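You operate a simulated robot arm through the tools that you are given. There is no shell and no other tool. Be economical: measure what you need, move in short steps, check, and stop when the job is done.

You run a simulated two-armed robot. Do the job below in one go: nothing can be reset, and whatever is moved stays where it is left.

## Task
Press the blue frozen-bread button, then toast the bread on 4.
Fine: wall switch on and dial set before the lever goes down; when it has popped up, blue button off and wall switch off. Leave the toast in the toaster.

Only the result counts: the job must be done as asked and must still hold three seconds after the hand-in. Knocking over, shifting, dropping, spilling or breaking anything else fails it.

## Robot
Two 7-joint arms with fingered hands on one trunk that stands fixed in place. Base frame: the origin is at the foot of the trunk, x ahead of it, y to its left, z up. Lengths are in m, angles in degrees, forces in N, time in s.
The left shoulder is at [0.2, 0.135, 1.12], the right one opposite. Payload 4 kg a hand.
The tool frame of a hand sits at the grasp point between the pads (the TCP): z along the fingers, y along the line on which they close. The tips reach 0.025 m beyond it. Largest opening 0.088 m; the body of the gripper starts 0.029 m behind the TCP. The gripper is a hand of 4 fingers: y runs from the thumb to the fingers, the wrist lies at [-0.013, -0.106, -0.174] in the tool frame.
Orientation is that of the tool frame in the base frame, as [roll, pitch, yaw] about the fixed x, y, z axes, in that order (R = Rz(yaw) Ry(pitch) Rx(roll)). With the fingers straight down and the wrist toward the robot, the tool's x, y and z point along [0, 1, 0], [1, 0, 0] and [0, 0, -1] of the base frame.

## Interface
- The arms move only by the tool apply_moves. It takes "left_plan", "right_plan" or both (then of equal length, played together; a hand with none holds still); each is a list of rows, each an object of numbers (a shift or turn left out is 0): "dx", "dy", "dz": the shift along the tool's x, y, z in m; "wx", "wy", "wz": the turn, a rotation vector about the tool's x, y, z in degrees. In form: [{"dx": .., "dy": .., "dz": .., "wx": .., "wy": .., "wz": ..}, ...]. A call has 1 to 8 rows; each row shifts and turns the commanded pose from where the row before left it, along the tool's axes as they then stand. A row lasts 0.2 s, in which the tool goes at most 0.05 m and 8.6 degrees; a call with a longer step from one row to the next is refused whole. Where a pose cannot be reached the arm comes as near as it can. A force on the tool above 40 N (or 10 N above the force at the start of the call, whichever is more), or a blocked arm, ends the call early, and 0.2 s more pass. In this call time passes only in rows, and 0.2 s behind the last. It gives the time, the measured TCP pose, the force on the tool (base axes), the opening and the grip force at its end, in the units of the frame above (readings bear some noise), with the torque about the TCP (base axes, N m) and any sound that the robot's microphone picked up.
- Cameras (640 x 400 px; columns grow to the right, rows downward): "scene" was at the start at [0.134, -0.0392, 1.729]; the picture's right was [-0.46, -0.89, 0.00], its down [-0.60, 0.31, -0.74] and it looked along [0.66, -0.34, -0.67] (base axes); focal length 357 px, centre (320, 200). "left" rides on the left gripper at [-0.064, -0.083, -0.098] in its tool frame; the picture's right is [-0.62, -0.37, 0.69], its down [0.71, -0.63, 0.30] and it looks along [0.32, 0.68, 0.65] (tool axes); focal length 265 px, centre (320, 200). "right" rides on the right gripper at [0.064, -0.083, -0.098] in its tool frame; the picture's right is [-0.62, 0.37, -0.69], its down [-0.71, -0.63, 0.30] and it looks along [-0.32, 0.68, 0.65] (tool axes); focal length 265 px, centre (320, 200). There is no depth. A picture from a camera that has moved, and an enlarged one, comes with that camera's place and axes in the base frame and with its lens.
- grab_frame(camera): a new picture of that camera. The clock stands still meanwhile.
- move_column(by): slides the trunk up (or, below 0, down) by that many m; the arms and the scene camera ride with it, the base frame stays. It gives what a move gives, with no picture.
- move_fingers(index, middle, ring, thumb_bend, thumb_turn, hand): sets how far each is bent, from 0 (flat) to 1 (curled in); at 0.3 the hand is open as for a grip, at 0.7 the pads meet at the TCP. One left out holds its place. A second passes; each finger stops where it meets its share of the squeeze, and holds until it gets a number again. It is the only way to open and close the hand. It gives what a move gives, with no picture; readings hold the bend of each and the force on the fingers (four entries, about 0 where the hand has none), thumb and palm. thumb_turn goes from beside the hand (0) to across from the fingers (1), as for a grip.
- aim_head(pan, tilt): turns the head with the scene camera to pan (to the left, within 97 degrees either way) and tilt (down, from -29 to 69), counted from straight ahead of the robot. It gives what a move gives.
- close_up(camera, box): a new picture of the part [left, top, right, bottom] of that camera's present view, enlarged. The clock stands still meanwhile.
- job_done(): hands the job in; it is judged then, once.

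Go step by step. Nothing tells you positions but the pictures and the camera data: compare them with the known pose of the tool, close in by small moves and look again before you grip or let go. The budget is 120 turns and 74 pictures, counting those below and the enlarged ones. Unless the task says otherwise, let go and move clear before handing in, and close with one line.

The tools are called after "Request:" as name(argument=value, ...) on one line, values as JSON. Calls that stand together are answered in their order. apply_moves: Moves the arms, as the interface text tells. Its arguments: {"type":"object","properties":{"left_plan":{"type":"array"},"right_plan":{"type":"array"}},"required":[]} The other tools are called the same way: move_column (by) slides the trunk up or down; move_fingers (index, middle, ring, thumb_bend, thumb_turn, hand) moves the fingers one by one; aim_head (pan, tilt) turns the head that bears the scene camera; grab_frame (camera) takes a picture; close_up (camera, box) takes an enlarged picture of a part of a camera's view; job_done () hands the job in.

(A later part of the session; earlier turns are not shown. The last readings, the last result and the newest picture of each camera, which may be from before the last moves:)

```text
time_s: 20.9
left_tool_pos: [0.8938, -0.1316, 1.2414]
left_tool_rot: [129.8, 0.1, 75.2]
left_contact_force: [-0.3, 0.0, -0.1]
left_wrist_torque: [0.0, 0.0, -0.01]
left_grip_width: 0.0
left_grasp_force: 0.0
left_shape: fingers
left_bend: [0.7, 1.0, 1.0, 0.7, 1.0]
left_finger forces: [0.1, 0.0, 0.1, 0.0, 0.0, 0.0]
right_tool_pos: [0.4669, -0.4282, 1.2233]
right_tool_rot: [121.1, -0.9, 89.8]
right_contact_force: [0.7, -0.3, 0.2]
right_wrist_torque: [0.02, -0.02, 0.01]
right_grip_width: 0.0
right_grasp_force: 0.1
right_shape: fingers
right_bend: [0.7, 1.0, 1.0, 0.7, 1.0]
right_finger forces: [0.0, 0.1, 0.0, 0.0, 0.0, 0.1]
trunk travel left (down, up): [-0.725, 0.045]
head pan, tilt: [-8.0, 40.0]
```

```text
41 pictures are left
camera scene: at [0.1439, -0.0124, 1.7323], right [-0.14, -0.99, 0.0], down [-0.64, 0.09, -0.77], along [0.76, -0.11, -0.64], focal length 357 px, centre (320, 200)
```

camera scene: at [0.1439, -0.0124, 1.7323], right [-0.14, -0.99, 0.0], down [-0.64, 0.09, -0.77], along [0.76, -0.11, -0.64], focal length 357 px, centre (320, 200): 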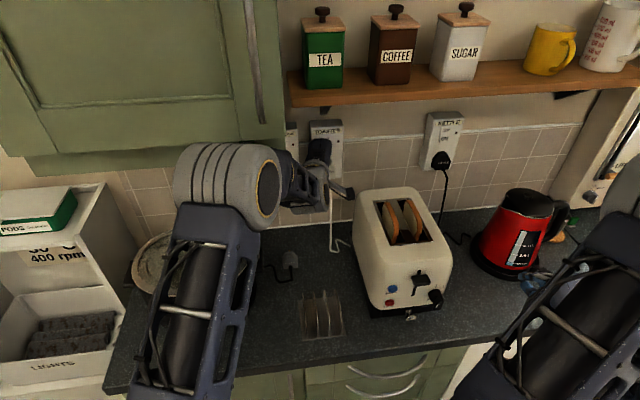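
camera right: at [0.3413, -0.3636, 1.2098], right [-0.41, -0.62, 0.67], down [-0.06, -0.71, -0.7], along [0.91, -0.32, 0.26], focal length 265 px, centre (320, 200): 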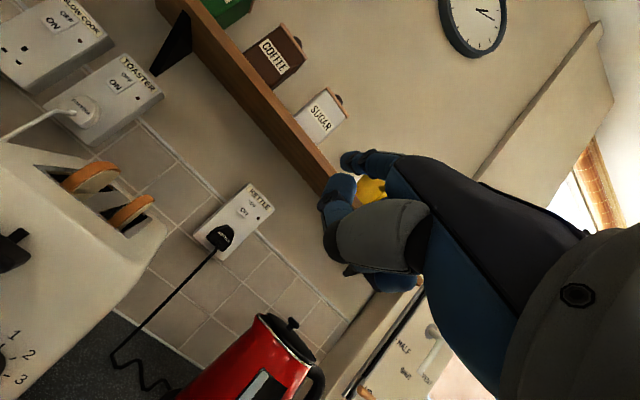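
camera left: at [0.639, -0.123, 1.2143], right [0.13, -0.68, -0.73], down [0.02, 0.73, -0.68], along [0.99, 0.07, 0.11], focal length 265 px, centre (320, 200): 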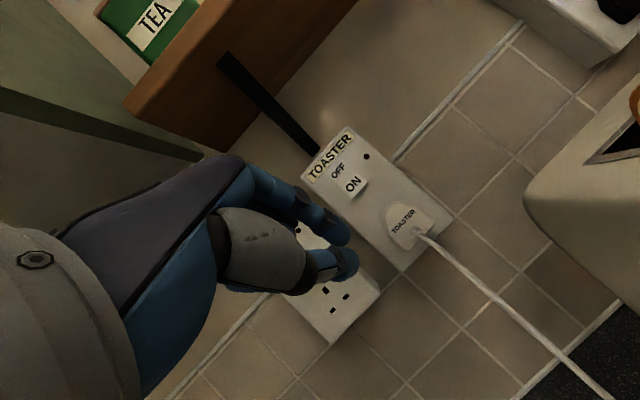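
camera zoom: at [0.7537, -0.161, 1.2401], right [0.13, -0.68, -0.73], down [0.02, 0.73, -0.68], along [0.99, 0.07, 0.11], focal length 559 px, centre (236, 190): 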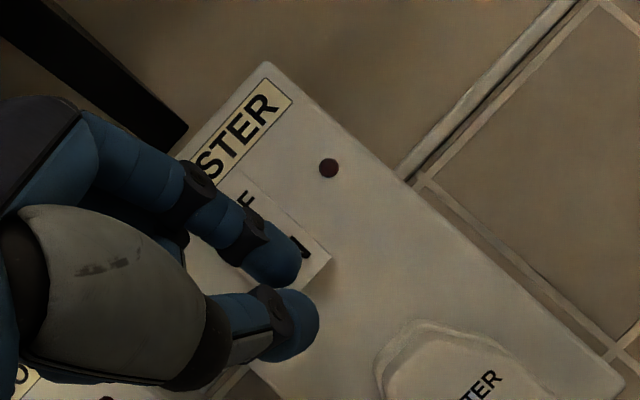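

The tip is aligned in front of ON. Pressing forward in small steps.

Request:
apply_moves(left_plan=[{"dx": 0.0023, "dy": 0.0056, "dz": 0.0067}, {"dx": 0.0023, "dy": 0.0056, "dz": 0.0067}, {"dx": 0.0018, "dy": 0.0043, "dz": 0.0052}, {"dx": 0.0018, "dy": 0.0043, "dz": 0.0052}, {"dx": 0.0013, "dy": 0.0031, "dz": 0.0037}])

Request:
close_up(camera="left", box=[260, 110, 460, 300])

```text
time_s: 22.1
left_tool_pos: [0.9309, -0.1309, 1.2401]
left_tool_rot: [129.9, 0.0, 75.1]
left_contact_force: [-9.9, -1.7, 2.4]
left_wrist_torque: [-0.01, 0.05, -0.04]
left_grip_width: 0.0
left_grasp_force: 6.1
left_shape: fingers
left_bend: [0.71, 1.0, 1.0, 0.68, 1.0]
left_finger forces: [10.9, 0.0, 0.1, 0.0, 0.0, 0.0]
right_tool_pos: [0.4656, -0.4277, 1.2238]
right_tool_rot: [121.1, -0.9, 89.8]
right_contact_force: [0.4, 0.1, 0.6]
right_wrist_torque: [-0.01, 0.0, 0.0]
right_grip_width: 0.0001
right_grasp_force: 0.0
right_shape: fingers
right_bend: [0.7, 1.0, 1.0, 0.7, 1.0]
right_finger forces: [0.0, 0.1, 0.0, 0.0, 0.1, 0.0]
trunk travel left (down, up): [-0.725, 0.045]
head pan, tilt: [-8.0, 40.0]
heard: click
```

```text
2.11 times, centred on (360, 205) of left
camera zoom: at [0.7902, -0.16, 1.2397], right [0.13, -0.68, -0.73], down [0.02, 0.73, -0.68], along [0.99, 0.07, 0.11], focal length 559 px, centre (236, 190)
```

zoom: 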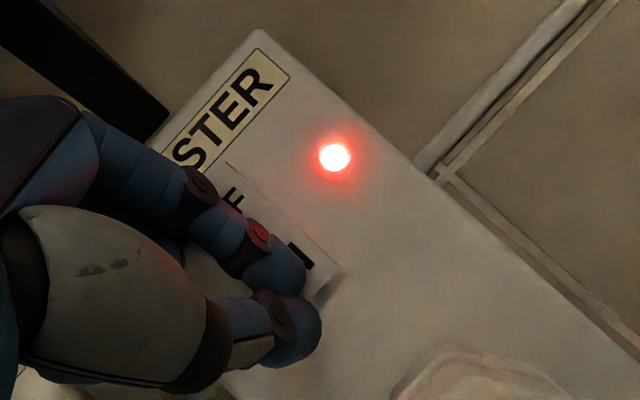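

Switch is on: click and lit lamp. I'll back the left tip off the wall by 5 cm and bring the right hand in front of the blue button.

Request:
apply_moves(left_plan=[{"dx": -0.0064, "dy": -0.0155, "dz": -0.0186}, {"dx": -0.0064, "dy": -0.0155, "dz": -0.0186}])

Request:
apply_moves(right_plan=[{"dx": 0.029, "dy": -0.0198, "dz": 0.0225}, {"dx": 0.029, "dy": -0.0198, "dz": 0.0225}, {"dx": 0.029, "dy": -0.0198, "dz": 0.0225}, {"dx": 0.029, "dy": -0.0198, "dz": 0.0225}, {"dx": 0.029, "dy": -0.0198, "dz": 0.0225}, {"dx": 0.029, "dy": -0.0198, "dz": 0.0225}])

Request:
grab_frame(camera="right")

Request:
close_up(camera="scene", box=[320, 180, 520, 340])

```text
time_s: 22.6
left_tool_pos: [0.8811, -0.1304, 1.2416]
left_tool_rot: [129.8, 0.1, 75.2]
left_contact_force: [0.2, -0.5, 0.4]
left_wrist_torque: [0.0, -0.01, 0.0]
left_grip_width: 0.0001
left_grasp_force: 0.1
left_shape: fingers
left_bend: [0.7, 1.0, 1.0, 0.7, 1.0]
left_finger forces: [0.0, 0.1, 0.0, 0.0, 0.1, 0.1]
right_tool_pos: [0.4674, -0.4284, 1.2239]
right_tool_rot: [121.2, -0.9, 89.8]
right_contact_force: [0.4, 0.3, -0.7]
right_wrist_torque: [-0.02, 0.03, -0.03]
right_grip_width: 0.0
right_grasp_force: 0.0
right_shape: fingers
right_bend: [0.7, 1.0, 1.0, 0.7, 1.0]
right_finger forces: [0.1, 0.0, 0.0, 0.0, 0.0, 0.1]
trunk travel left (down, up): [-0.725, 0.045]
head pan, tilt: [-8.0, 40.0]
```

```text
time_s: 24.1
left_tool_pos: [0.8807, -0.1306, 1.2411]
left_tool_rot: [129.8, 0.0, 75.1]
left_contact_force: [0.8, -0.2, 0.9]
left_wrist_torque: [-0.01, 0.0, -0.01]
left_grip_width: 0.0
left_grasp_force: 0.0
left_shape: fingers
left_bend: [0.7, 1.0, 1.0, 0.7, 1.0]
left_finger forces: [0.0, 0.1, 0.0, 0.0, 0.0, 0.1]
right_tool_pos: [0.6105, -0.3235, 1.1315]
right_tool_rot: [121.3, -0.9, 89.6]
right_contact_force: [-0.4, 0.9, 0.0]
right_wrist_torque: [-0.02, -0.03, 0.0]
right_grip_width: 0.0
right_grasp_force: 0.0
right_shape: fingers
right_bend: [0.7, 1.0, 1.0, 0.7, 1.0]
right_finger forces: [0.0, 0.1, 0.1, 0.1, 0.0, 0.1]
right hand out of reach, approached as far as the arm can: row 1, 2, 3, 4, 5, 6
trunk travel left (down, up): [-0.725, 0.045]
head pan, tilt: [-8.0, 40.0]
```

```text
39 pictures are left
camera right: at [0.484, -0.2596, 1.113], right [-0.4, -0.63, 0.66], down [-0.07, -0.7, -0.71], along [0.91, -0.33, 0.24], focal length 265 px, centre (320, 200)
```

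right: 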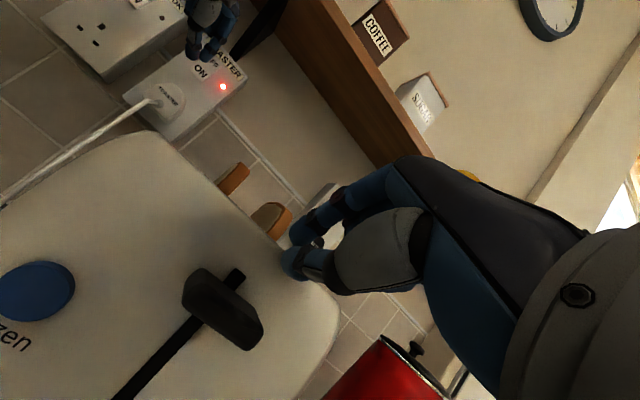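

```text
2.50 times, centred on (420, 260) of scene
camera zoom: at [0.1438, -0.0129, 1.7323], right [-0.14, -0.99, 0.0], down [-0.64, 0.09, -0.77], along [0.76, -0.11, -0.64], focal length 892 px, centre (70, 50)
```

zoom: 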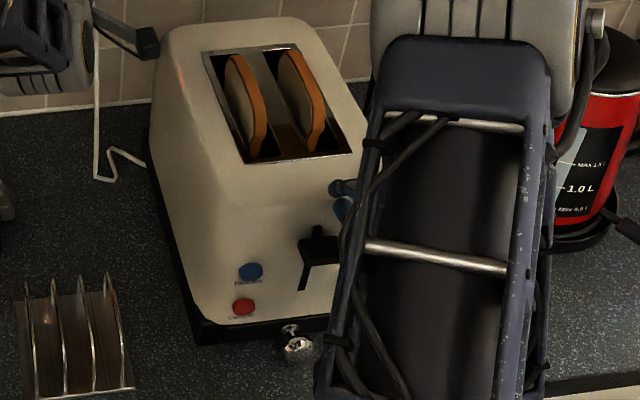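

Right hand ran out of reach (wrist too near the shoulder at this height), so I'll lower the trunk later for the face of the toaster. First both arms back off: left from the wall, right up and away from the toaster.

Request:
apply_moves(left_plan=[{"dx": 0.0083, "dy": -0.0219, "dz": -0.034}, {"dx": 0.0083, "dy": -0.0219, "dz": -0.034}, {"dx": 0.0083, "dy": -0.0219, "dz": -0.034}, {"dx": 0.0083, "dy": -0.0219, "dz": -0.034}, {"dx": 0.0083, "dy": -0.0219, "dz": -0.034}, {"dx": 0.0083, "dy": -0.0219, "dz": -0.034}], right_plan=[{"dx": -0.0178, "dy": 0.0193, "dz": -0.039}, {"dx": -0.0178, "dy": 0.0193, "dz": -0.039}, {"dx": -0.0178, "dy": 0.0193, "dz": -0.039}, {"dx": -0.0178, "dy": 0.0193, "dz": -0.039}, {"dx": -0.0178, "dy": 0.0193, "dz": -0.039}, {"dx": -0.0178, "dy": 0.0193, "dz": -0.039}])

```text
time_s: 25.4
left_tool_pos: [0.6604, -0.0211, 1.2715]
left_tool_rot: [129.9, 0.2, 75.2]
left_contact_force: [0.2, -0.6, 0.0]
left_wrist_torque: [-0.01, -0.01, 0.02]
left_grip_width: 0.0
left_grasp_force: 0.0
left_shape: fingers
left_bend: [0.7, 1.0, 1.0, 0.7, 1.0]
left_finger forces: [0.1, 0.0, 0.0, 0.0, 0.1, 0.1]
right_tool_pos: [0.4699, -0.4348, 1.3548]
right_tool_rot: [121.2, -0.9, 89.8]
right_contact_force: [0.4, -0.7, 0.9]
right_wrist_torque: [0.0, 0.04, 0.0]
right_grip_width: 0.0001
right_grasp_force: 0.2
right_shape: fingers
right_bend: [0.7, 1.0, 1.0, 0.7, 1.0]
right_finger forces: [0.1, 0.0, 0.0, 0.0, 0.0, 0.0]
trunk travel left (down, up): [-0.725, 0.045]
head pan, tilt: [-8.0, 40.0]
```

Both clear. Raise the left hand further away from the counter before lowering the trunk.

Request:
apply_moves(left_plan=[{"dx": 0.0142, "dy": 0.0073, "dz": -0.038}, {"dx": 0.0142, "dy": 0.0073, "dz": -0.038}, {"dx": 0.0142, "dy": 0.0073, "dz": -0.038}, {"dx": 0.0142, "dy": 0.0073, "dz": -0.038}, {"dx": 0.0142, "dy": 0.0073, "dz": -0.038}])

Request:
grab_frame(camera="scene")

```text
time_s: 26.6
left_tool_pos: [0.5832, 0.0749, 1.4332]
left_tool_rot: [129.9, 0.1, 75.2]
left_contact_force: [0.6, -1.1, -0.3]
left_wrist_torque: [0.04, 0.01, 0.02]
left_grip_width: 0.0
left_grasp_force: 0.0
left_shape: fingers
left_bend: [0.7, 1.0, 1.0, 0.7, 1.0]
left_finger forces: [0.0, 0.1, 0.0, 0.0, 0.1, 0.1]
left hand out of reach, approached as far as the arm can: row 1, 2, 3
right_tool_pos: [0.4691, -0.4343, 1.3545]
right_tool_rot: [121.2, -0.9, 89.8]
right_contact_force: [0.5, 0.1, -0.1]
right_wrist_torque: [-0.01, 0.02, 0.0]
right_grip_width: 0.0001
right_grasp_force: 0.0
right_shape: fingers
right_bend: [0.7, 1.0, 1.0, 0.7, 1.0]
right_finger forces: [0.1, 0.0, 0.0, 0.0, 0.1, 0.0]
trunk travel left (down, up): [-0.725, 0.045]
head pan, tilt: [-8.0, 40.0]
```

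```text
37 pictures are left
camera scene: at [0.1446, -0.0128, 1.7322], right [-0.14, -0.99, 0.0], down [-0.64, 0.09, -0.77], along [0.76, -0.11, -0.64], focal length 357 px, centre (320, 200)
```

scene: 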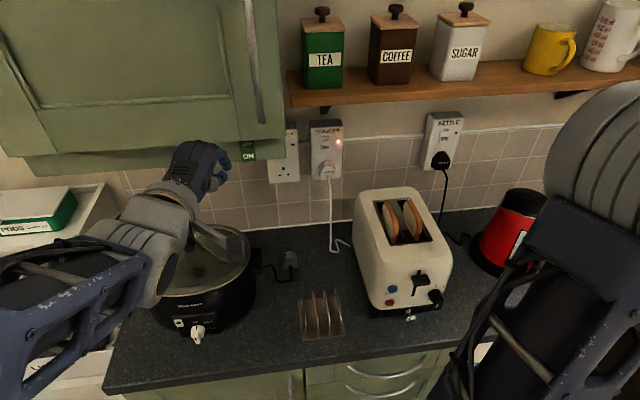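

Clear view. I'll raise the left hand a bit more so its elbow won't reach the counter when the trunk goes down, then lower the trunk in two stages.

Request:
apply_moves(left_plan=[{"dy": 0.028, "dz": -0.0235}, {"dy": 0.028, "dz": -0.0235}, {"dy": 0.028, "dz": -0.0235}])

Request:
move_column(by=-0.15)

Request:
grab_frame(camera="scene")

```text
time_s: 27.4
left_tool_pos: [0.5837, 0.0768, 1.5413]
left_tool_rot: [129.8, 0.1, 75.2]
left_contact_force: [0.0, 1.0, -0.2]
left_wrist_torque: [0.01, 0.0, 0.02]
left_grip_width: 0.0
left_grasp_force: 0.0
left_shape: fingers
left_bend: [0.7, 1.0, 1.0, 0.7, 1.0]
left_finger forces: [0.1, 0.0, 0.1, 0.0, 0.0, 0.0]
right_tool_pos: [0.4689, -0.4342, 1.3555]
right_tool_rot: [121.2, -0.9, 90.0]
right_contact_force: [1.0, -0.5, -0.4]
right_wrist_torque: [0.05, 0.02, -0.03]
right_grip_width: 0.0
right_grasp_force: 0.1
right_shape: fingers
right_bend: [0.7, 1.0, 1.0, 0.7, 1.0]
right_finger forces: [0.1, 0.0, 0.0, 0.2, 0.0, 0.0]
trunk travel left (down, up): [-0.725, 0.045]
head pan, tilt: [-8.0, 40.0]
```

```text
time_s: 29.2
left_tool_pos: [0.584, 0.0771, 1.3905]
left_tool_rot: [129.8, 0.1, 75.2]
left_contact_force: [-0.9, -0.3, -0.9]
left_wrist_torque: [0.0, -0.01, 0.03]
left_grip_width: 0.0001
left_grasp_force: 0.0
left_shape: fingers
left_bend: [0.7, 1.0, 1.0, 0.7, 1.0]
left_finger forces: [0.0, 0.0, 0.1, 0.0, 0.0, 0.1]
right_tool_pos: [0.4696, -0.4349, 1.2048]
right_tool_rot: [121.3, -0.9, 89.8]
right_contact_force: [-0.4, -0.2, 0.1]
right_wrist_torque: [0.0, 0.02, 0.0]
right_grip_width: 0.0002
right_grasp_force: 0.1
right_shape: fingers
right_bend: [0.7, 1.0, 1.0, 0.7, 1.0]
right_finger forces: [0.1, 0.0, 0.0, 0.0, 0.1, 0.0]
trunk travel left (down, up): [-0.575, 0.195]
head pan, tilt: [-8.0, 40.0]
```

```text
36 pictures are left
camera scene: at [0.1441, -0.0126, 1.5823], right [-0.14, -0.99, 0.0], down [-0.64, 0.09, -0.77], along [0.76, -0.11, -0.64], focal length 357 px, centre (320, 200)
```

scene: 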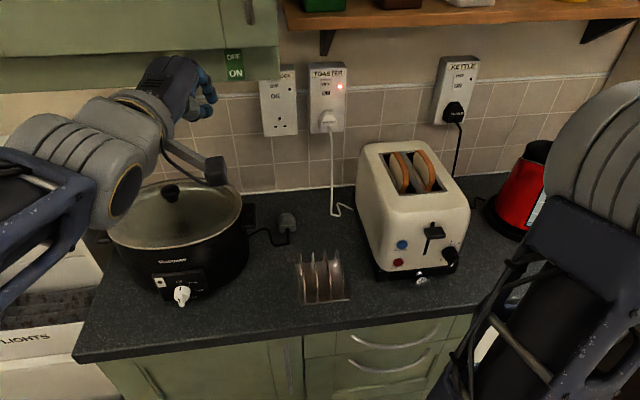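

Plenty of clearance. Lower the trunk another 15 cm.

Request:
move_column(by=-0.15)

Request:
grab_frame(camera="scene")

```text
time_s: 30.9
left_tool_pos: [0.5838, 0.0771, 1.242]
left_tool_rot: [129.8, 0.1, 75.2]
left_contact_force: [-0.4, 0.3, -0.2]
left_wrist_torque: [0.03, -0.01, 0.0]
left_grip_width: 0.0002
left_grasp_force: 0.0
left_shape: fingers
left_bend: [0.7, 1.0, 1.0, 0.7, 1.0]
left_finger forces: [0.0, 0.1, 0.1, 0.1, 0.0, 0.1]
right_tool_pos: [0.4685, -0.4349, 1.0559]
right_tool_rot: [121.1, -0.9, 89.8]
right_contact_force: [-0.2, -0.2, -0.1]
right_wrist_torque: [0.01, -0.01, 0.02]
right_grip_width: 0.0
right_grasp_force: 0.1
right_shape: fingers
right_bend: [0.7, 1.0, 1.0, 0.7, 1.0]
right_finger forces: [0.1, 0.1, 0.0, 0.0, 0.0, 0.0]
trunk travel left (down, up): [-0.425, 0.345]
head pan, tilt: [-8.0, 40.0]
```

```text
35 pictures are left
camera scene: at [0.1441, -0.0126, 1.4323], right [-0.14, -0.99, 0.0], down [-0.64, 0.09, -0.77], along [0.76, -0.11, -0.64], focal length 357 px, centre (320, 200)
```

scene: 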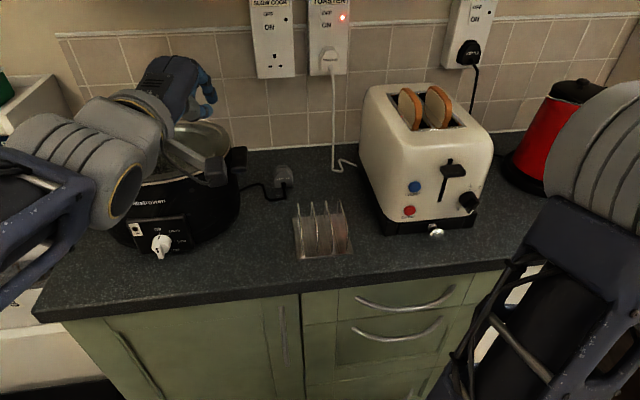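

Excellent, a nearly frontal view of the toaster now. Enlarge its front.

Request:
close_up(camera="scene", box=[385, 145, 495, 245])

```text
4.00 times, centred on (440, 195) of scene
camera zoom: at [0.1441, -0.0126, 1.4323], right [-0.14, -0.99, 0.0], down [-0.64, 0.09, -0.77], along [0.76, -0.11, -0.64], focal length 1427 px, centre (-160, 220)
```

zoom: 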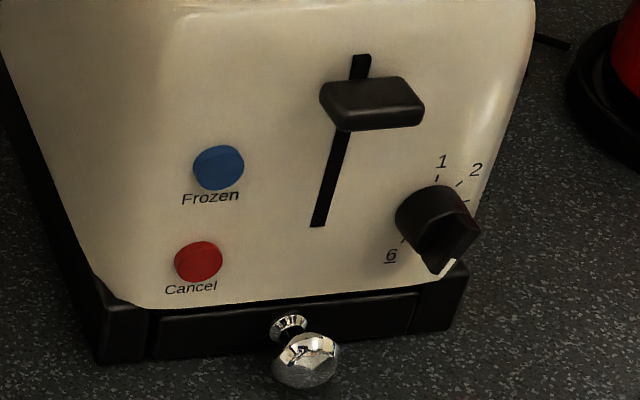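

Blue confirmed at (0.614, -0.249, 1.047). I'll yaw the right hand 20° inward and move it in front of the button.

Request:
apply_moves(right_plan=[{"wy": 5.7, "wz": -3.45}, {"wy": 5.7, "wz": -3.45}, {"wy": 5.7, "wz": -3.45}, {"dx": 0.0375, "dy": 0.0104, "dz": 0.019}, {"dx": 0.0375, "dy": 0.0104, "dz": 0.019}, {"dx": 0.0375, "dy": 0.0104, "dz": 0.019}, {"dx": 0.0375, "dy": 0.0104, "dz": 0.019}])

Request:
grab_frame(camera="scene")

Request:
grab_frame(camera="right")

```text
time_s: 32.5
left_tool_pos: [0.5832, 0.0762, 1.2403]
left_tool_rot: [129.9, 0.1, 75.1]
left_contact_force: [0.9, 0.5, -0.8]
left_wrist_torque: [-0.04, 0.01, 0.01]
left_grip_width: 0.0
left_grasp_force: 0.0
left_shape: fingers
left_bend: [0.7, 1.0, 1.0, 0.7, 1.0]
left_finger forces: [0.0, 0.1, 0.0, 0.1, 0.0, 0.0]
right_tool_pos: [0.5067, -0.2775, 1.0582]
right_tool_rot: [120.9, -0.8, 109.8]
right_contact_force: [-0.1, 0.7, -0.3]
right_wrist_torque: [0.03, -0.01, 0.03]
right_grip_width: 0.0
right_grasp_force: 0.1
right_shape: fingers
right_bend: [0.7, 1.0, 1.0, 0.7, 1.0]
right_finger forces: [0.0, 0.0, 0.1, 0.1, 0.0, 0.0]
right hand out of reach, approached as far as the arm can: row 7
trunk travel left (down, up): [-0.425, 0.345]
head pan, tilt: [-8.0, 40.0]
```

```text
33 pictures are left
camera scene: at [0.1441, -0.0127, 1.4322], right [-0.14, -0.99, 0.0], down [-0.64, 0.09, -0.77], along [0.76, -0.11, -0.64], focal length 357 px, centre (320, 200)
```

scene: 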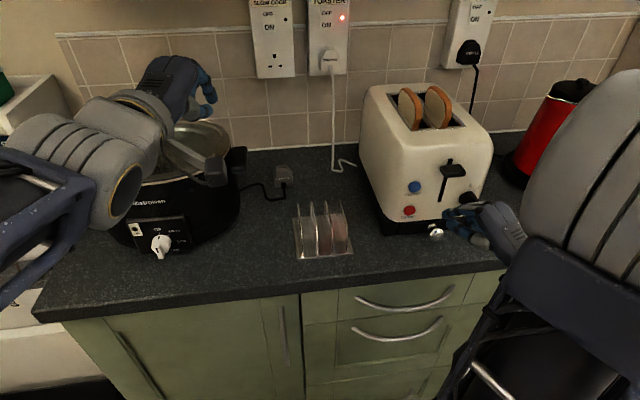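

```text
32 pictures are left
camera right: at [0.3659, -0.2609, 1.0379], right [-0.17, -0.73, 0.66], down [0.18, -0.68, -0.71], along [0.97, 0.0, 0.25], focal length 265 px, centre (320, 200)
```

right: 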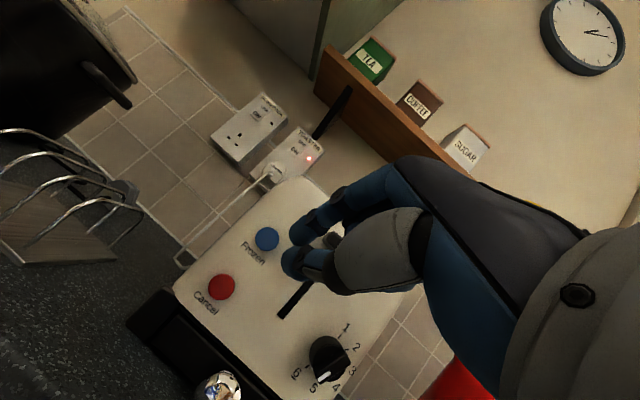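

The tip is in front of the face, left of the lever slot. Advance to about 2–3 cm off the blue button and check.

Request:
apply_moves(right_plan=[{"dx": -0.0027, "dy": 0.0115, "dz": 0.0249}, {"dx": -0.0027, "dy": 0.0115, "dz": 0.0249}])

Request:
grab_frame(camera="right")

Request:
close_up(camera="scene", box=[385, 145, 495, 245])

```text
time_s: 33.1
left_tool_pos: [0.5829, 0.0759, 1.2407]
left_tool_rot: [129.8, 0.1, 75.0]
left_contact_force: [-0.6, -0.7, -0.3]
left_wrist_torque: [0.02, 0.01, -0.02]
left_grip_width: 0.0
left_grasp_force: 0.0
left_shape: fingers
left_bend: [0.7, 1.0, 1.0, 0.7, 1.0]
left_finger forces: [0.0, 0.0, 0.1, 0.0, 0.0, 0.0]
right_tool_pos: [0.5646, -0.2644, 1.0517]
right_tool_rot: [121.0, -0.9, 109.9]
right_contact_force: [0.1, 0.2, 0.3]
right_wrist_torque: [0.03, 0.03, 0.0]
right_grip_width: 0.0
right_grasp_force: 0.0
right_shape: fingers
right_bend: [0.7, 1.0, 1.0, 0.7, 1.0]
right_finger forces: [0.1, 0.1, 0.0, 0.0, 0.0, 0.1]
trunk travel left (down, up): [-0.425, 0.345]
head pan, tilt: [-8.0, 40.0]
```

```text
31 pictures are left
camera right: at [0.4228, -0.248, 1.0323], right [-0.17, -0.73, 0.66], down [0.18, -0.68, -0.71], along [0.97, 0.0, 0.25], focal length 265 px, centre (320, 200)
```

right: 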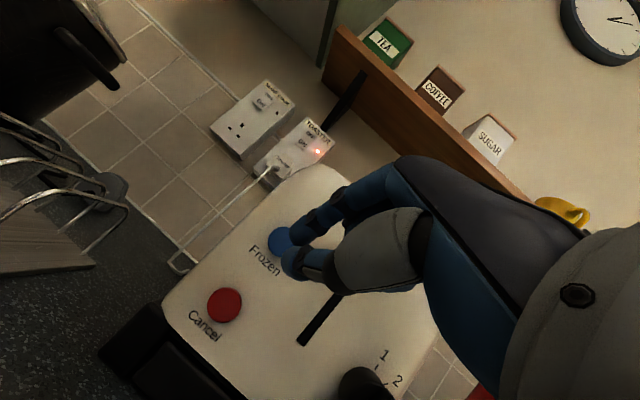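

```text
4.00 times, centred on (440, 195) of scene
camera zoom: at [0.1439, -0.0126, 1.4322], right [-0.14, -0.99, 0.0], down [-0.64, 0.09, -0.77], along [0.76, -0.11, -0.64], focal length 1427 px, centre (-160, 220)
```

zoom: 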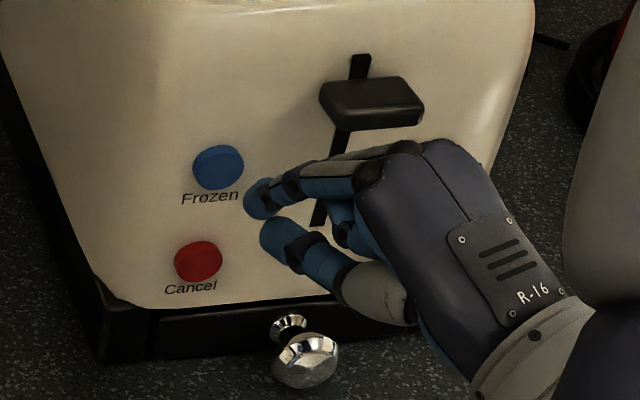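

Tip lines up with the button; I'll flatten the hand by 10° so the knuckles stay clear of the lever, then press slowly.

Request:
apply_moves(right_plan=[{"wx": -5, "dx": 0.002, "dy": -0.002, "dz": 0.001}, {"wx": -5, "dx": 0.002, "dy": -0.002, "dz": 0.001}, {"dx": -0.0027, "dy": 0.0026, "dz": 0.0071}])

Request:
close_up(camera="scene", box=[385, 145, 495, 245])

```text
time_s: 34.0
left_tool_pos: [0.5844, 0.0762, 1.2417]
left_tool_rot: [129.8, 0.0, 75.3]
left_contact_force: [0.1, 0.4, 0.1]
left_wrist_torque: [0.01, -0.02, 0.0]
left_grip_width: 0.0
left_grasp_force: 0.2
left_shape: fingers
left_bend: [0.7, 1.0, 1.0, 0.7, 1.0]
left_finger forces: [0.1, 0.1, 0.1, 0.1, 0.1, 0.1]
right_tool_pos: [0.5699, -0.2611, 1.0482]
right_tool_rot: [110.8, -0.8, 109.7]
right_contact_force: [-0.3, -0.8, 0.8]
right_wrist_torque: [0.03, -0.03, 0.0]
right_grip_width: 0.0
right_grasp_force: 0.0
right_shape: fingers
right_bend: [0.7, 1.0, 1.0, 0.7, 1.0]
right_finger forces: [0.0, 0.0, 0.0, 0.1, 0.0, 0.0]
trunk travel left (down, up): [-0.425, 0.345]
head pan, tilt: [-8.0, 40.0]
```

```text
4.00 times, centred on (440, 195) of scene
camera zoom: at [0.144, -0.0125, 1.4322], right [-0.14, -0.99, 0.0], down [-0.64, 0.09, -0.77], along [0.76, -0.11, -0.64], focal length 1427 px, centre (-160, 220)
```

zoom: 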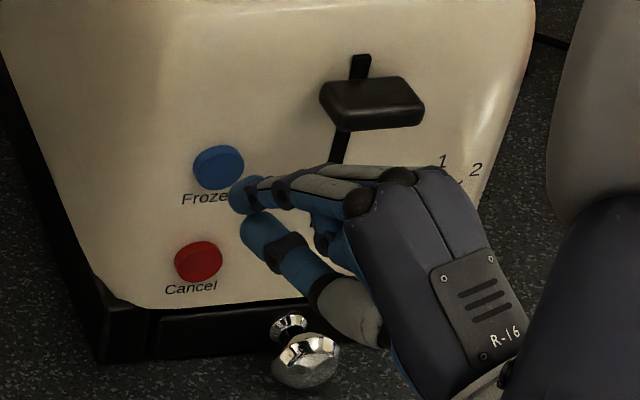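

Clearances look good; press forward in fine steps.

Request:
apply_moves(right_plan=[{"dx": -0.002, "dy": 0.0015, "dz": 0.0055}, {"dx": -0.002, "dy": 0.0015, "dz": 0.0055}, {"dx": -0.0014, "dy": 0.001, "dz": 0.0036}, {"dx": -0.0014, "dy": 0.001, "dz": 0.0036}])

```text
time_s: 35.0
left_tool_pos: [0.5818, 0.0763, 1.2407]
left_tool_rot: [129.8, 0.1, 75.0]
left_contact_force: [-0.8, 0.7, -0.4]
left_wrist_torque: [0.0, -0.01, -0.01]
left_grip_width: 0.0
left_grasp_force: 0.0
left_shape: fingers
left_bend: [0.7, 1.0, 1.0, 0.7, 1.0]
left_finger forces: [0.1, 0.1, 0.1, 0.0, 0.0, 0.0]
right_tool_pos: [0.5864, -0.2608, 1.0475]
right_tool_rot: [110.8, -0.8, 109.8]
right_contact_force: [0.9, 0.3, -0.5]
right_wrist_torque: [-0.03, 0.0, -0.01]
right_grip_width: 0.0
right_grasp_force: 0.0
right_shape: fingers
right_bend: [0.7, 1.0, 1.0, 0.7, 1.0]
right_finger forces: [0.0, 0.0, 0.0, 0.0, 0.1, 0.0]
trunk travel left (down, up): [-0.425, 0.345]
head pan, tilt: [-8.0, 40.0]
```

No contact yet; continue a little further.

Request:
apply_moves(right_plan=[{"dx": -0.0014, "dy": 0.001, "dz": 0.0036}, {"dx": -0.0014, "dy": 0.001, "dz": 0.0036}])

Request:
close_up(camera="scene", box=[385, 145, 495, 245])

```text
time_s: 35.5
left_tool_pos: [0.583, 0.0761, 1.2416]
left_tool_rot: [129.8, 0.1, 75.2]
left_contact_force: [-1.2, -0.5, 0.0]
left_wrist_torque: [0.0, -0.02, -0.01]
left_grip_width: 0.0
left_grasp_force: 0.1
left_shape: fingers
left_bend: [0.7, 1.0, 1.0, 0.7, 1.0]
left_finger forces: [0.1, 0.0, 0.1, 0.0, 0.1, 0.1]
right_tool_pos: [0.5944, -0.2616, 1.0471]
right_tool_rot: [110.8, -0.9, 109.9]
right_contact_force: [-4.3, 0.7, 1.5]
right_wrist_torque: [0.01, -0.04, 0.02]
right_grip_width: 0.0001
right_grasp_force: 2.3
right_shape: fingers
right_bend: [0.7, 1.0, 1.0, 0.7, 1.0]
right_finger forces: [3.9, 0.1, 0.3, 0.0, 0.0, 0.1]
trunk travel left (down, up): [-0.425, 0.345]
head pan, tilt: [-8.0, 40.0]
heard: click
```

```text
4.00 times, centred on (440, 195) of scene
camera zoom: at [0.1439, -0.0125, 1.4323], right [-0.14, -0.99, 0.0], down [-0.64, 0.09, -0.77], along [0.76, -0.11, -0.64], focal length 1427 px, centre (-160, 220)
```

zoom: 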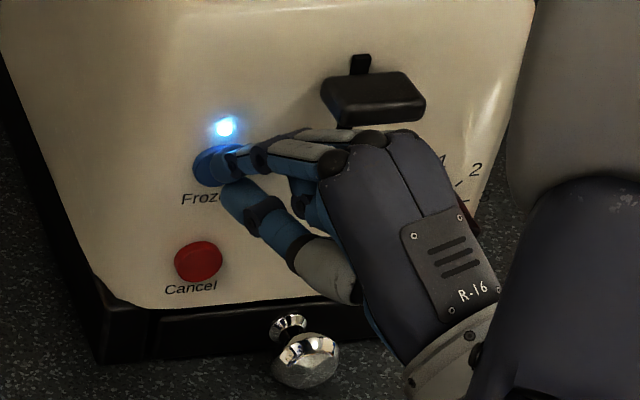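

Click and the blue lamp is lit. Back off and study the dial.

Request:
apply_moves(right_plan=[{"dx": 0.0118, "dy": -0.0117, "dz": -0.0308}, {"dx": 0.0118, "dy": -0.0117, "dz": -0.0308}])

Request:
close_up(camera="right", box=[240, 200, 440, 400])

Request:
close_up(camera="scene", box=[385, 145, 495, 245])

```text
time_s: 36.1
left_tool_pos: [0.5829, 0.0762, 1.2401]
left_tool_rot: [129.9, 0.1, 75.2]
left_contact_force: [0.4, 0.3, 0.5]
left_wrist_torque: [-0.01, 0.02, 0.0]
left_grip_width: 0.0
left_grasp_force: 0.1
left_shape: fingers
left_bend: [0.7, 1.0, 1.0, 0.7, 1.0]
left_finger forces: [0.1, 0.0, 0.1, 0.0, 0.0, 0.1]
right_tool_pos: [0.535, -0.2736, 1.0491]
right_tool_rot: [110.9, -0.8, 110.0]
right_contact_force: [-0.5, -0.1, -0.6]
right_wrist_torque: [0.0, 0.02, 0.02]
right_grip_width: 0.0001
right_grasp_force: 0.1
right_shape: fingers
right_bend: [0.7, 1.0, 1.0, 0.7, 1.0]
right_finger forces: [0.1, 0.1, 0.0, 0.0, 0.0, 0.1]
right hand out of reach, approached as far as the arm can: row 2
trunk travel left (down, up): [-0.425, 0.345]
head pan, tilt: [-8.0, 40.0]
```

```text
2.00 times, centred on (340, 300) of right
camera zoom: at [0.3992, -0.2543, 1.007], right [-0.27, -0.77, 0.58], down [0.3, -0.64, -0.71], along [0.92, -0.02, 0.4], focal length 531 px, centre (280, 0)
```

zoom: 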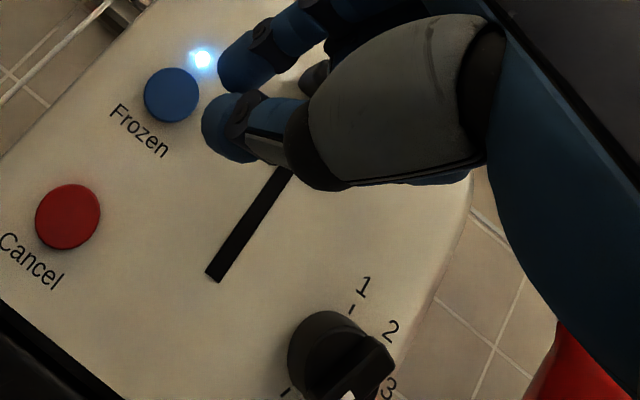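

```text
4.00 times, centred on (440, 195) of scene
camera zoom: at [0.1442, -0.0124, 1.4322], right [-0.14, -0.99, 0.0], down [-0.64, 0.09, -0.77], along [0.76, -0.11, -0.64], focal length 1427 px, centre (-160, 220)
```

zoom: 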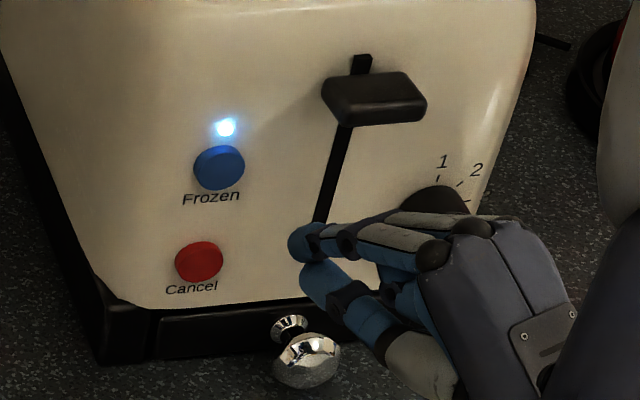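

The dial is partly hidden; I'll shift the right hand up and back for a direct look.

Request:
apply_moves(right_plan=[{"dx": -0.0155, "dy": 0.0153, "dz": -0.0317, "wx": 5}, {"dx": -0.0155, "dy": 0.0153, "dz": -0.0317, "wx": 5}])

Request:
close_up(camera="right", box=[220, 230, 400, 400])

Request:
close_up(camera="scene", box=[420, 170, 500, 240])

```text
time_s: 36.8
left_tool_pos: [0.5828, 0.0776, 1.2404]
left_tool_rot: [129.8, 0.1, 75.3]
left_contact_force: [0.6, -0.2, 0.9]
left_wrist_torque: [0.03, -0.04, 0.0]
left_grip_width: 0.0001
left_grasp_force: 0.1
left_shape: fingers
left_bend: [0.7, 1.0, 1.0, 0.7, 1.0]
left_finger forces: [0.1, 0.1, 0.1, 0.0, 0.0, 0.0]
right_tool_pos: [0.5001, -0.3194, 1.1007]
right_tool_rot: [120.8, -0.9, 109.8]
right_contact_force: [0.2, 0.2, -0.2]
right_wrist_torque: [-0.02, -0.01, 0.01]
right_grip_width: 0.0
right_grasp_force: 0.0
right_shape: fingers
right_bend: [0.7, 1.0, 1.0, 0.7, 1.0]
right_finger forces: [0.1, 0.0, 0.0, 0.1, 0.0, 0.1]
trunk travel left (down, up): [-0.425, 0.345]
head pan, tilt: [-8.0, 40.0]
```

```text
2.35 times, centred on (310, 315) of right
camera zoom: at [0.3592, -0.3042, 1.0823], right [-0.17, -0.73, 0.66], down [0.18, -0.68, -0.71], along [0.97, 0.0, 0.25], focal length 624 px, centre (344, -71)
```

zoom: 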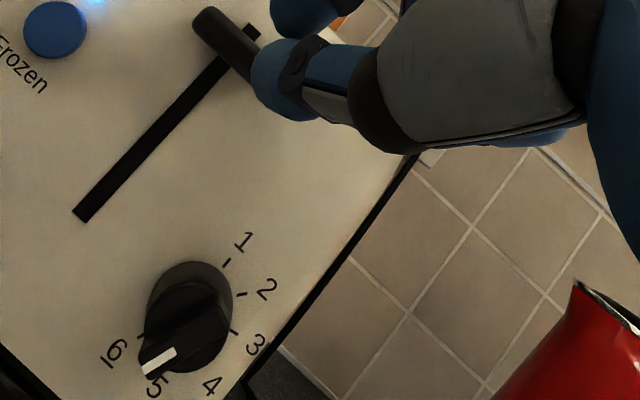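

```text
5.71 times, centred on (460, 205) of scene
camera zoom: at [0.1443, -0.0126, 1.4322], right [-0.14, -0.99, 0.0], down [-0.64, 0.09, -0.77], along [0.76, -0.11, -0.64], focal length 2038 px, centre (-480, 171)
```

zoom: 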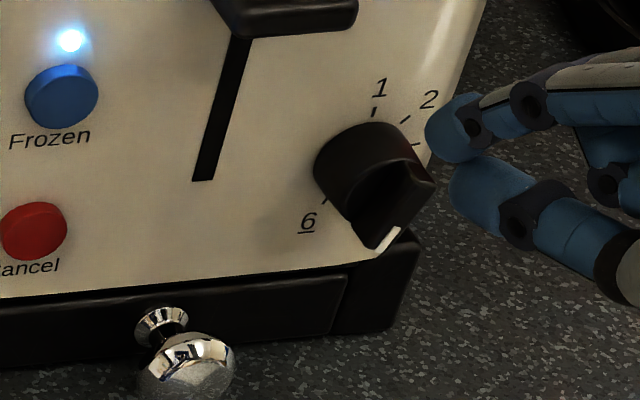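

Now it's clear: the labels sit every 40° from 1 (top) to 6, the pointer is at 6 and must go about 80° counter-clockwise to 4. The dial axis is at y ≈ -0.3555, z ≈ 1.006. I'll bring the index tip to the left of the pointer bar.

Request:
apply_moves(right_plan=[{"dx": -0.0113, "dy": -0.025, "dz": 0.0226}, {"dx": -0.0113, "dy": -0.025, "dz": 0.0226}, {"dx": -0.0113, "dy": -0.025, "dz": 0.0226}])

Request:
close_up(camera="scene", box=[420, 170, 500, 240])

Request:
close_up(camera="right", box=[220, 180, 400, 360])

```text
time_s: 37.5
left_tool_pos: [0.5838, 0.0762, 1.2403]
left_tool_rot: [129.8, 0.1, 75.3]
left_contact_force: [0.5, -0.5, 0.6]
left_wrist_torque: [-0.01, -0.05, 0.01]
left_grip_width: 0.0
left_grasp_force: 0.2
left_shape: fingers
left_bend: [0.7, 1.0, 1.0, 0.7, 1.0]
left_finger forces: [0.1, 0.1, 0.0, 0.0, 0.1, 0.0]
right_tool_pos: [0.5315, -0.3425, 1.0039]
right_tool_rot: [120.8, -0.8, 109.8]
right_contact_force: [-0.4, 0.3, -0.2]
right_wrist_torque: [0.05, -0.02, -0.01]
right_grip_width: 0.0
right_grasp_force: 0.0
right_shape: fingers
right_bend: [0.7, 1.0, 1.0, 0.7, 1.0]
right_finger forces: [0.0, 0.1, 0.0, 0.0, 0.1, 0.0]
trunk travel left (down, up): [-0.425, 0.345]
head pan, tilt: [-8.0, 40.0]
```

```text
5.71 times, centred on (460, 205) of scene
camera zoom: at [0.1439, -0.0124, 1.4323], right [-0.14, -0.99, 0.0], down [-0.64, 0.09, -0.77], along [0.76, -0.11, -0.64], focal length 2038 px, centre (-480, 171)
```

zoom: 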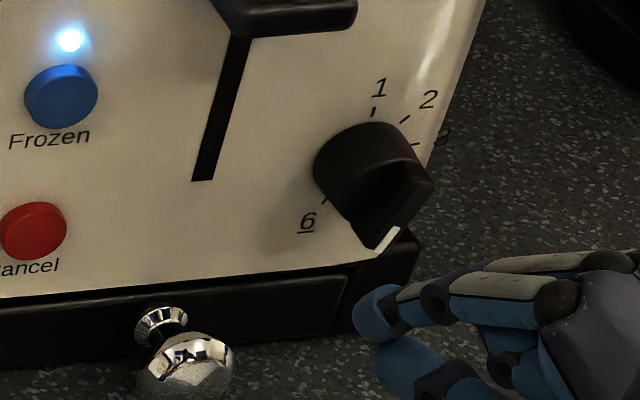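

```text
2.22 times, centred on (310, 270) of right
camera zoom: at [0.3903, -0.3264, 0.9827], right [-0.17, -0.73, 0.66], down [0.18, -0.68, -0.71], along [0.97, 0.0, 0.25], focal length 590 px, centre (342, 44)
```

zoom: 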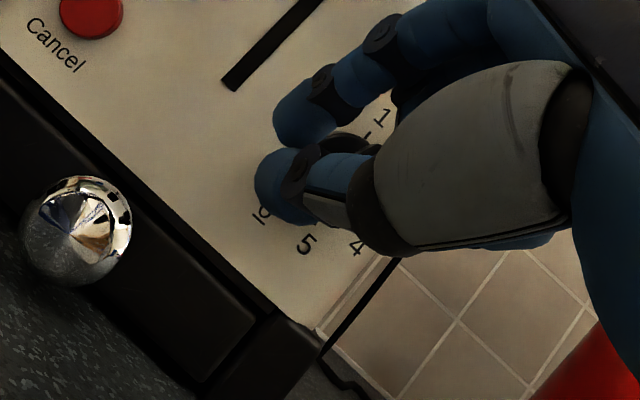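

Aligned to the left of the pointer with room below. Move forward so the tip sits beside the bar.

Request:
apply_moves(right_plan=[{"dx": -0.0063, "dy": 0.0087, "dz": 0.0152}, {"dx": -0.0063, "dy": 0.0087, "dz": 0.0152}])

Request:
close_up(camera="scene", box=[420, 170, 500, 240])

```text
time_s: 38.1
left_tool_pos: [0.5839, 0.0765, 1.2409]
left_tool_rot: [129.8, 0.1, 75.2]
left_contact_force: [0.5, 0.5, -0.4]
left_wrist_torque: [0.04, 0.0, -0.04]
left_grip_width: 0.0
left_grasp_force: 0.1
left_shape: fingers
left_bend: [0.7, 1.0, 1.0, 0.7, 1.0]
left_finger forces: [0.0, 0.0, 0.0, 0.0, 0.0, 0.0]
right_tool_pos: [0.5685, -0.3443, 1.0009]
right_tool_rot: [120.8, -0.8, 109.6]
right_contact_force: [0.2, 0.0, 0.5]
right_wrist_torque: [0.01, -0.03, -0.01]
right_grip_width: 0.0002
right_grasp_force: 0.0
right_shape: fingers
right_bend: [0.7, 1.0, 1.0, 0.7, 1.0]
right_finger forces: [0.0, 0.0, 0.0, 0.0, 0.1, 0.1]
trunk travel left (down, up): [-0.425, 0.345]
head pan, tilt: [-8.0, 40.0]
```

```text
5.71 times, centred on (460, 205) of scene
camera zoom: at [0.144, -0.0126, 1.4322], right [-0.14, -0.99, 0.0], down [-0.64, 0.09, -0.77], along [0.76, -0.11, -0.64], focal length 2038 px, centre (-480, 171)
```

zoom: 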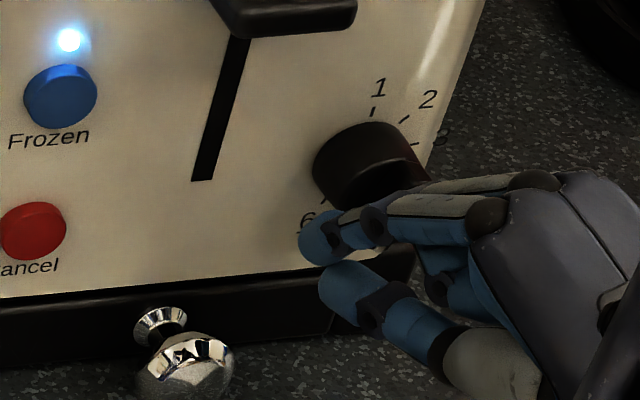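

Index tip is beside the pointer. Now push right along the arc in small steps.

Request:
apply_moves(right_plan=[{"dx": -0.0059, "dy": -0.0042}, {"dx": -0.0059, "dy": -0.0042}, {"dx": -0.0052, "dy": -0.0037, "dz": 0.0001}])

Request:
close_up(camera="scene", box=[420, 170, 500, 240])

```text
time_s: 39.0
left_tool_pos: [0.583, 0.0777, 1.2417]
left_tool_rot: [129.8, 0.0, 75.3]
left_contact_force: [0.0, -0.1, 0.5]
left_wrist_torque: [-0.04, 0.01, 0.0]
left_grip_width: 0.0002
left_grasp_force: 0.0
left_shape: fingers
left_bend: [0.7, 1.0, 1.0, 0.7, 1.0]
left_finger forces: [0.0, 0.0, 0.0, 0.0, 0.1, 0.1]
right_tool_pos: [0.5666, -0.3615, 0.9912]
right_tool_rot: [121.0, -0.8, 109.7]
right_contact_force: [-0.7, 1.3, -2.4]
right_wrist_torque: [-0.02, 0.02, 0.05]
right_grip_width: 0.0
right_grasp_force: 1.5
right_shape: fingers
right_bend: [0.7, 1.0, 1.0, 0.7, 1.0]
right_finger forces: [2.9, 0.1, 0.0, 0.1, 0.0, 0.0]
trunk travel left (down, up): [-0.425, 0.345]
head pan, tilt: [-8.0, 40.0]
```

```text
5.71 times, centred on (460, 205) of scene
camera zoom: at [0.1441, -0.0125, 1.4322], right [-0.14, -0.99, 0.0], down [-0.64, 0.09, -0.77], along [0.76, -0.11, -0.64], focal length 2038 px, centre (-480, 171)
```

zoom: 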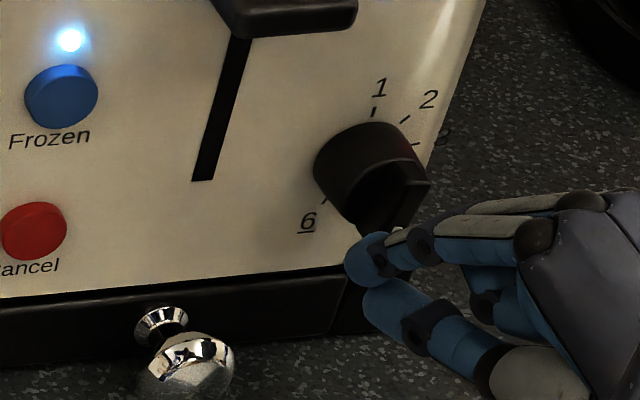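

The tip met the end of the pointer rather than its side. I'll back off left, straighten the yaw so the finger points straight at the face, and re-approach a bit higher.

Request:
apply_moves(right_plan=[{"dx": 0.0152, "dy": 0.003, "dz": -0.0028}, {"dx": 0.0152, "dy": 0.003, "dz": -0.0028}, {"wy": -5.7, "wz": 3.45}, {"wy": -5.7, "wz": 3.45}, {"wy": -5.7, "wz": 3.45}])

Request:
close_up(camera="scene", box=[420, 170, 500, 240])

```text
time_s: 40.1
left_tool_pos: [0.5838, 0.0772, 1.241]
left_tool_rot: [129.8, 0.1, 75.2]
left_contact_force: [-0.2, 0.0, 0.6]
left_wrist_torque: [0.02, 0.0, 0.0]
left_grip_width: 0.0
left_grasp_force: 0.0
left_shape: fingers
left_bend: [0.7, 1.0, 1.0, 0.7, 1.0]
left_finger forces: [0.0, 0.1, 0.0, 0.0, 0.0, 0.1]
right_tool_pos: [0.5585, -0.3399, 1.0005]
right_tool_rot: [121.1, -1.0, 89.9]
right_contact_force: [-0.3, -0.4, 0.7]
right_wrist_torque: [0.02, -0.07, -0.01]
right_grip_width: 0.0
right_grasp_force: 0.1
right_shape: fingers
right_bend: [0.7, 1.0, 1.0, 0.7, 1.0]
right_finger forces: [0.0, 0.1, 0.0, 0.0, 0.0, 0.0]
right hand out of reach, approached as far as the arm can: row 5
trunk travel left (down, up): [-0.425, 0.345]
head pan, tilt: [-8.0, 40.0]
```

```text
5.71 times, centred on (460, 205) of scene
camera zoom: at [0.1441, -0.0126, 1.4322], right [-0.14, -0.99, 0.0], down [-0.64, 0.09, -0.77], along [0.76, -0.11, -0.64], focal length 2038 px, centre (-480, 171)
```

zoom: 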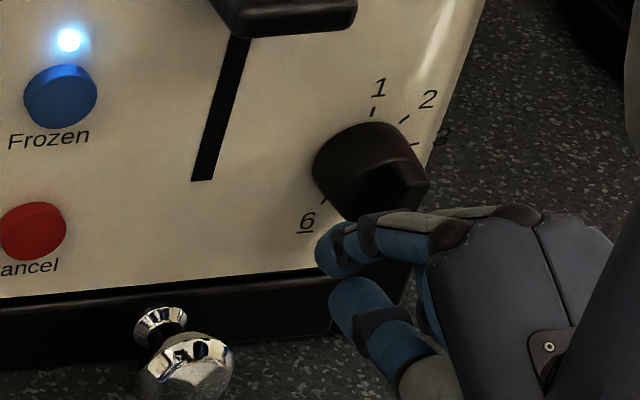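

Now the finger points straight. Insert slightly deeper on the left side of the bar, then sweep right and down on an arc.

Request:
apply_moves(right_plan=[{"dx": 0.0024, "dy": 0.006, "dz": 0.0081}, {"dx": -0.0075, "dy": -0.0015, "dz": 0.0009}, {"dx": -0.003, "dy": -0.0025, "dz": 0.0015}, {"dx": -0.003, "dy": -0.003, "dz": 0.0018}])

Request:
close_up(camera="scene", box=[420, 170, 500, 240])

```text
time_s: 41.1
left_tool_pos: [0.5824, 0.0768, 1.2404]
left_tool_rot: [129.8, 0.1, 75.1]
left_contact_force: [0.5, -0.1, 0.5]
left_wrist_torque: [-0.02, 0.03, 0.01]
left_grip_width: 0.0
left_grasp_force: 0.1
left_shape: fingers
left_bend: [0.7, 1.0, 1.0, 0.7, 1.0]
left_finger forces: [0.0, 0.1, 0.0, 0.0, 0.0, 0.1]
right_tool_pos: [0.5704, -0.3506, 0.9909]
right_tool_rot: [121.2, -0.9, 89.7]
right_contact_force: [0.0, 0.3, 0.0]
right_wrist_torque: [0.01, 0.03, 0.04]
right_grip_width: 0.0
right_grasp_force: 0.8
right_shape: fingers
right_bend: [0.7, 1.0, 1.0, 0.7, 1.0]
right_finger forces: [0.5, 0.1, 0.1, 0.0, 0.1, 0.0]
trunk travel left (down, up): [-0.425, 0.345]
head pan, tilt: [-8.0, 40.0]
```

```text
5.71 times, centred on (460, 205) of scene
camera zoom: at [0.144, -0.0125, 1.4322], right [-0.14, -0.99, 0.0], down [-0.64, 0.09, -0.77], along [0.76, -0.11, -0.64], focal length 2038 px, centre (-480, 171)
```

zoom: 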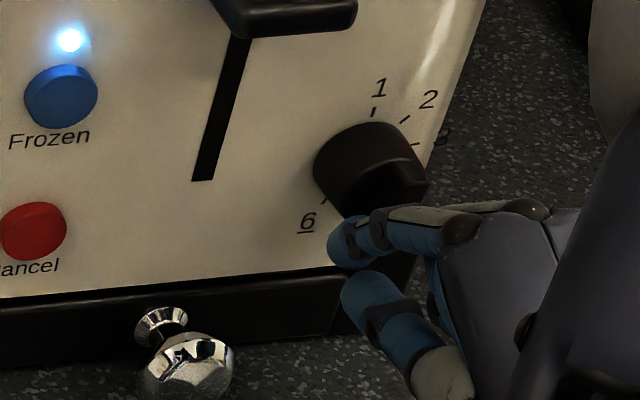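

Light contact. Continue the sweep to the right.

Request:
apply_moves(right_plan=[{"dx": -0.0046}, {"dx": -0.0055, "dy": -0.0004, "dz": 0.0003}])

Request:
close_up(camera="scene", box=[420, 170, 500, 240])

```text
time_s: 41.8
left_tool_pos: [0.5837, 0.077, 1.2399]
left_tool_rot: [129.8, 0.1, 75.2]
left_contact_force: [-0.6, -0.7, 0.0]
left_wrist_torque: [-0.01, 0.02, 0.0]
left_grip_width: 0.0
left_grasp_force: 0.0
left_shape: fingers
left_bend: [0.7, 1.0, 1.0, 0.7, 1.0]
left_finger forces: [0.0, 0.0, 0.0, 0.0, 0.0, 0.0]
right_tool_pos: [0.5692, -0.3619, 0.9933]
right_tool_rot: [121.1, -0.9, 89.6]
right_contact_force: [-1.7, 0.1, -0.8]
right_wrist_torque: [-0.04, 0.03, 0.03]
right_grip_width: 0.0001
right_grasp_force: 1.3
right_shape: fingers
right_bend: [0.7, 1.0, 1.0, 0.7, 1.0]
right_finger forces: [2.5, 0.1, 0.0, 0.1, 0.0, 0.1]
trunk travel left (down, up): [-0.425, 0.345]
head pan, tilt: [-8.0, 40.0]
```

```text
5.71 times, centred on (460, 205) of scene
camera zoom: at [0.144, -0.0125, 1.4322], right [-0.14, -0.99, 0.0], down [-0.64, 0.09, -0.77], along [0.76, -0.11, -0.64], focal length 2038 px, centre (-480, 171)
```

zoom: 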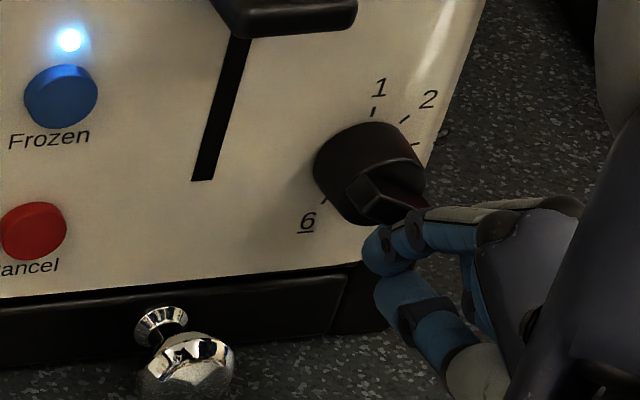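

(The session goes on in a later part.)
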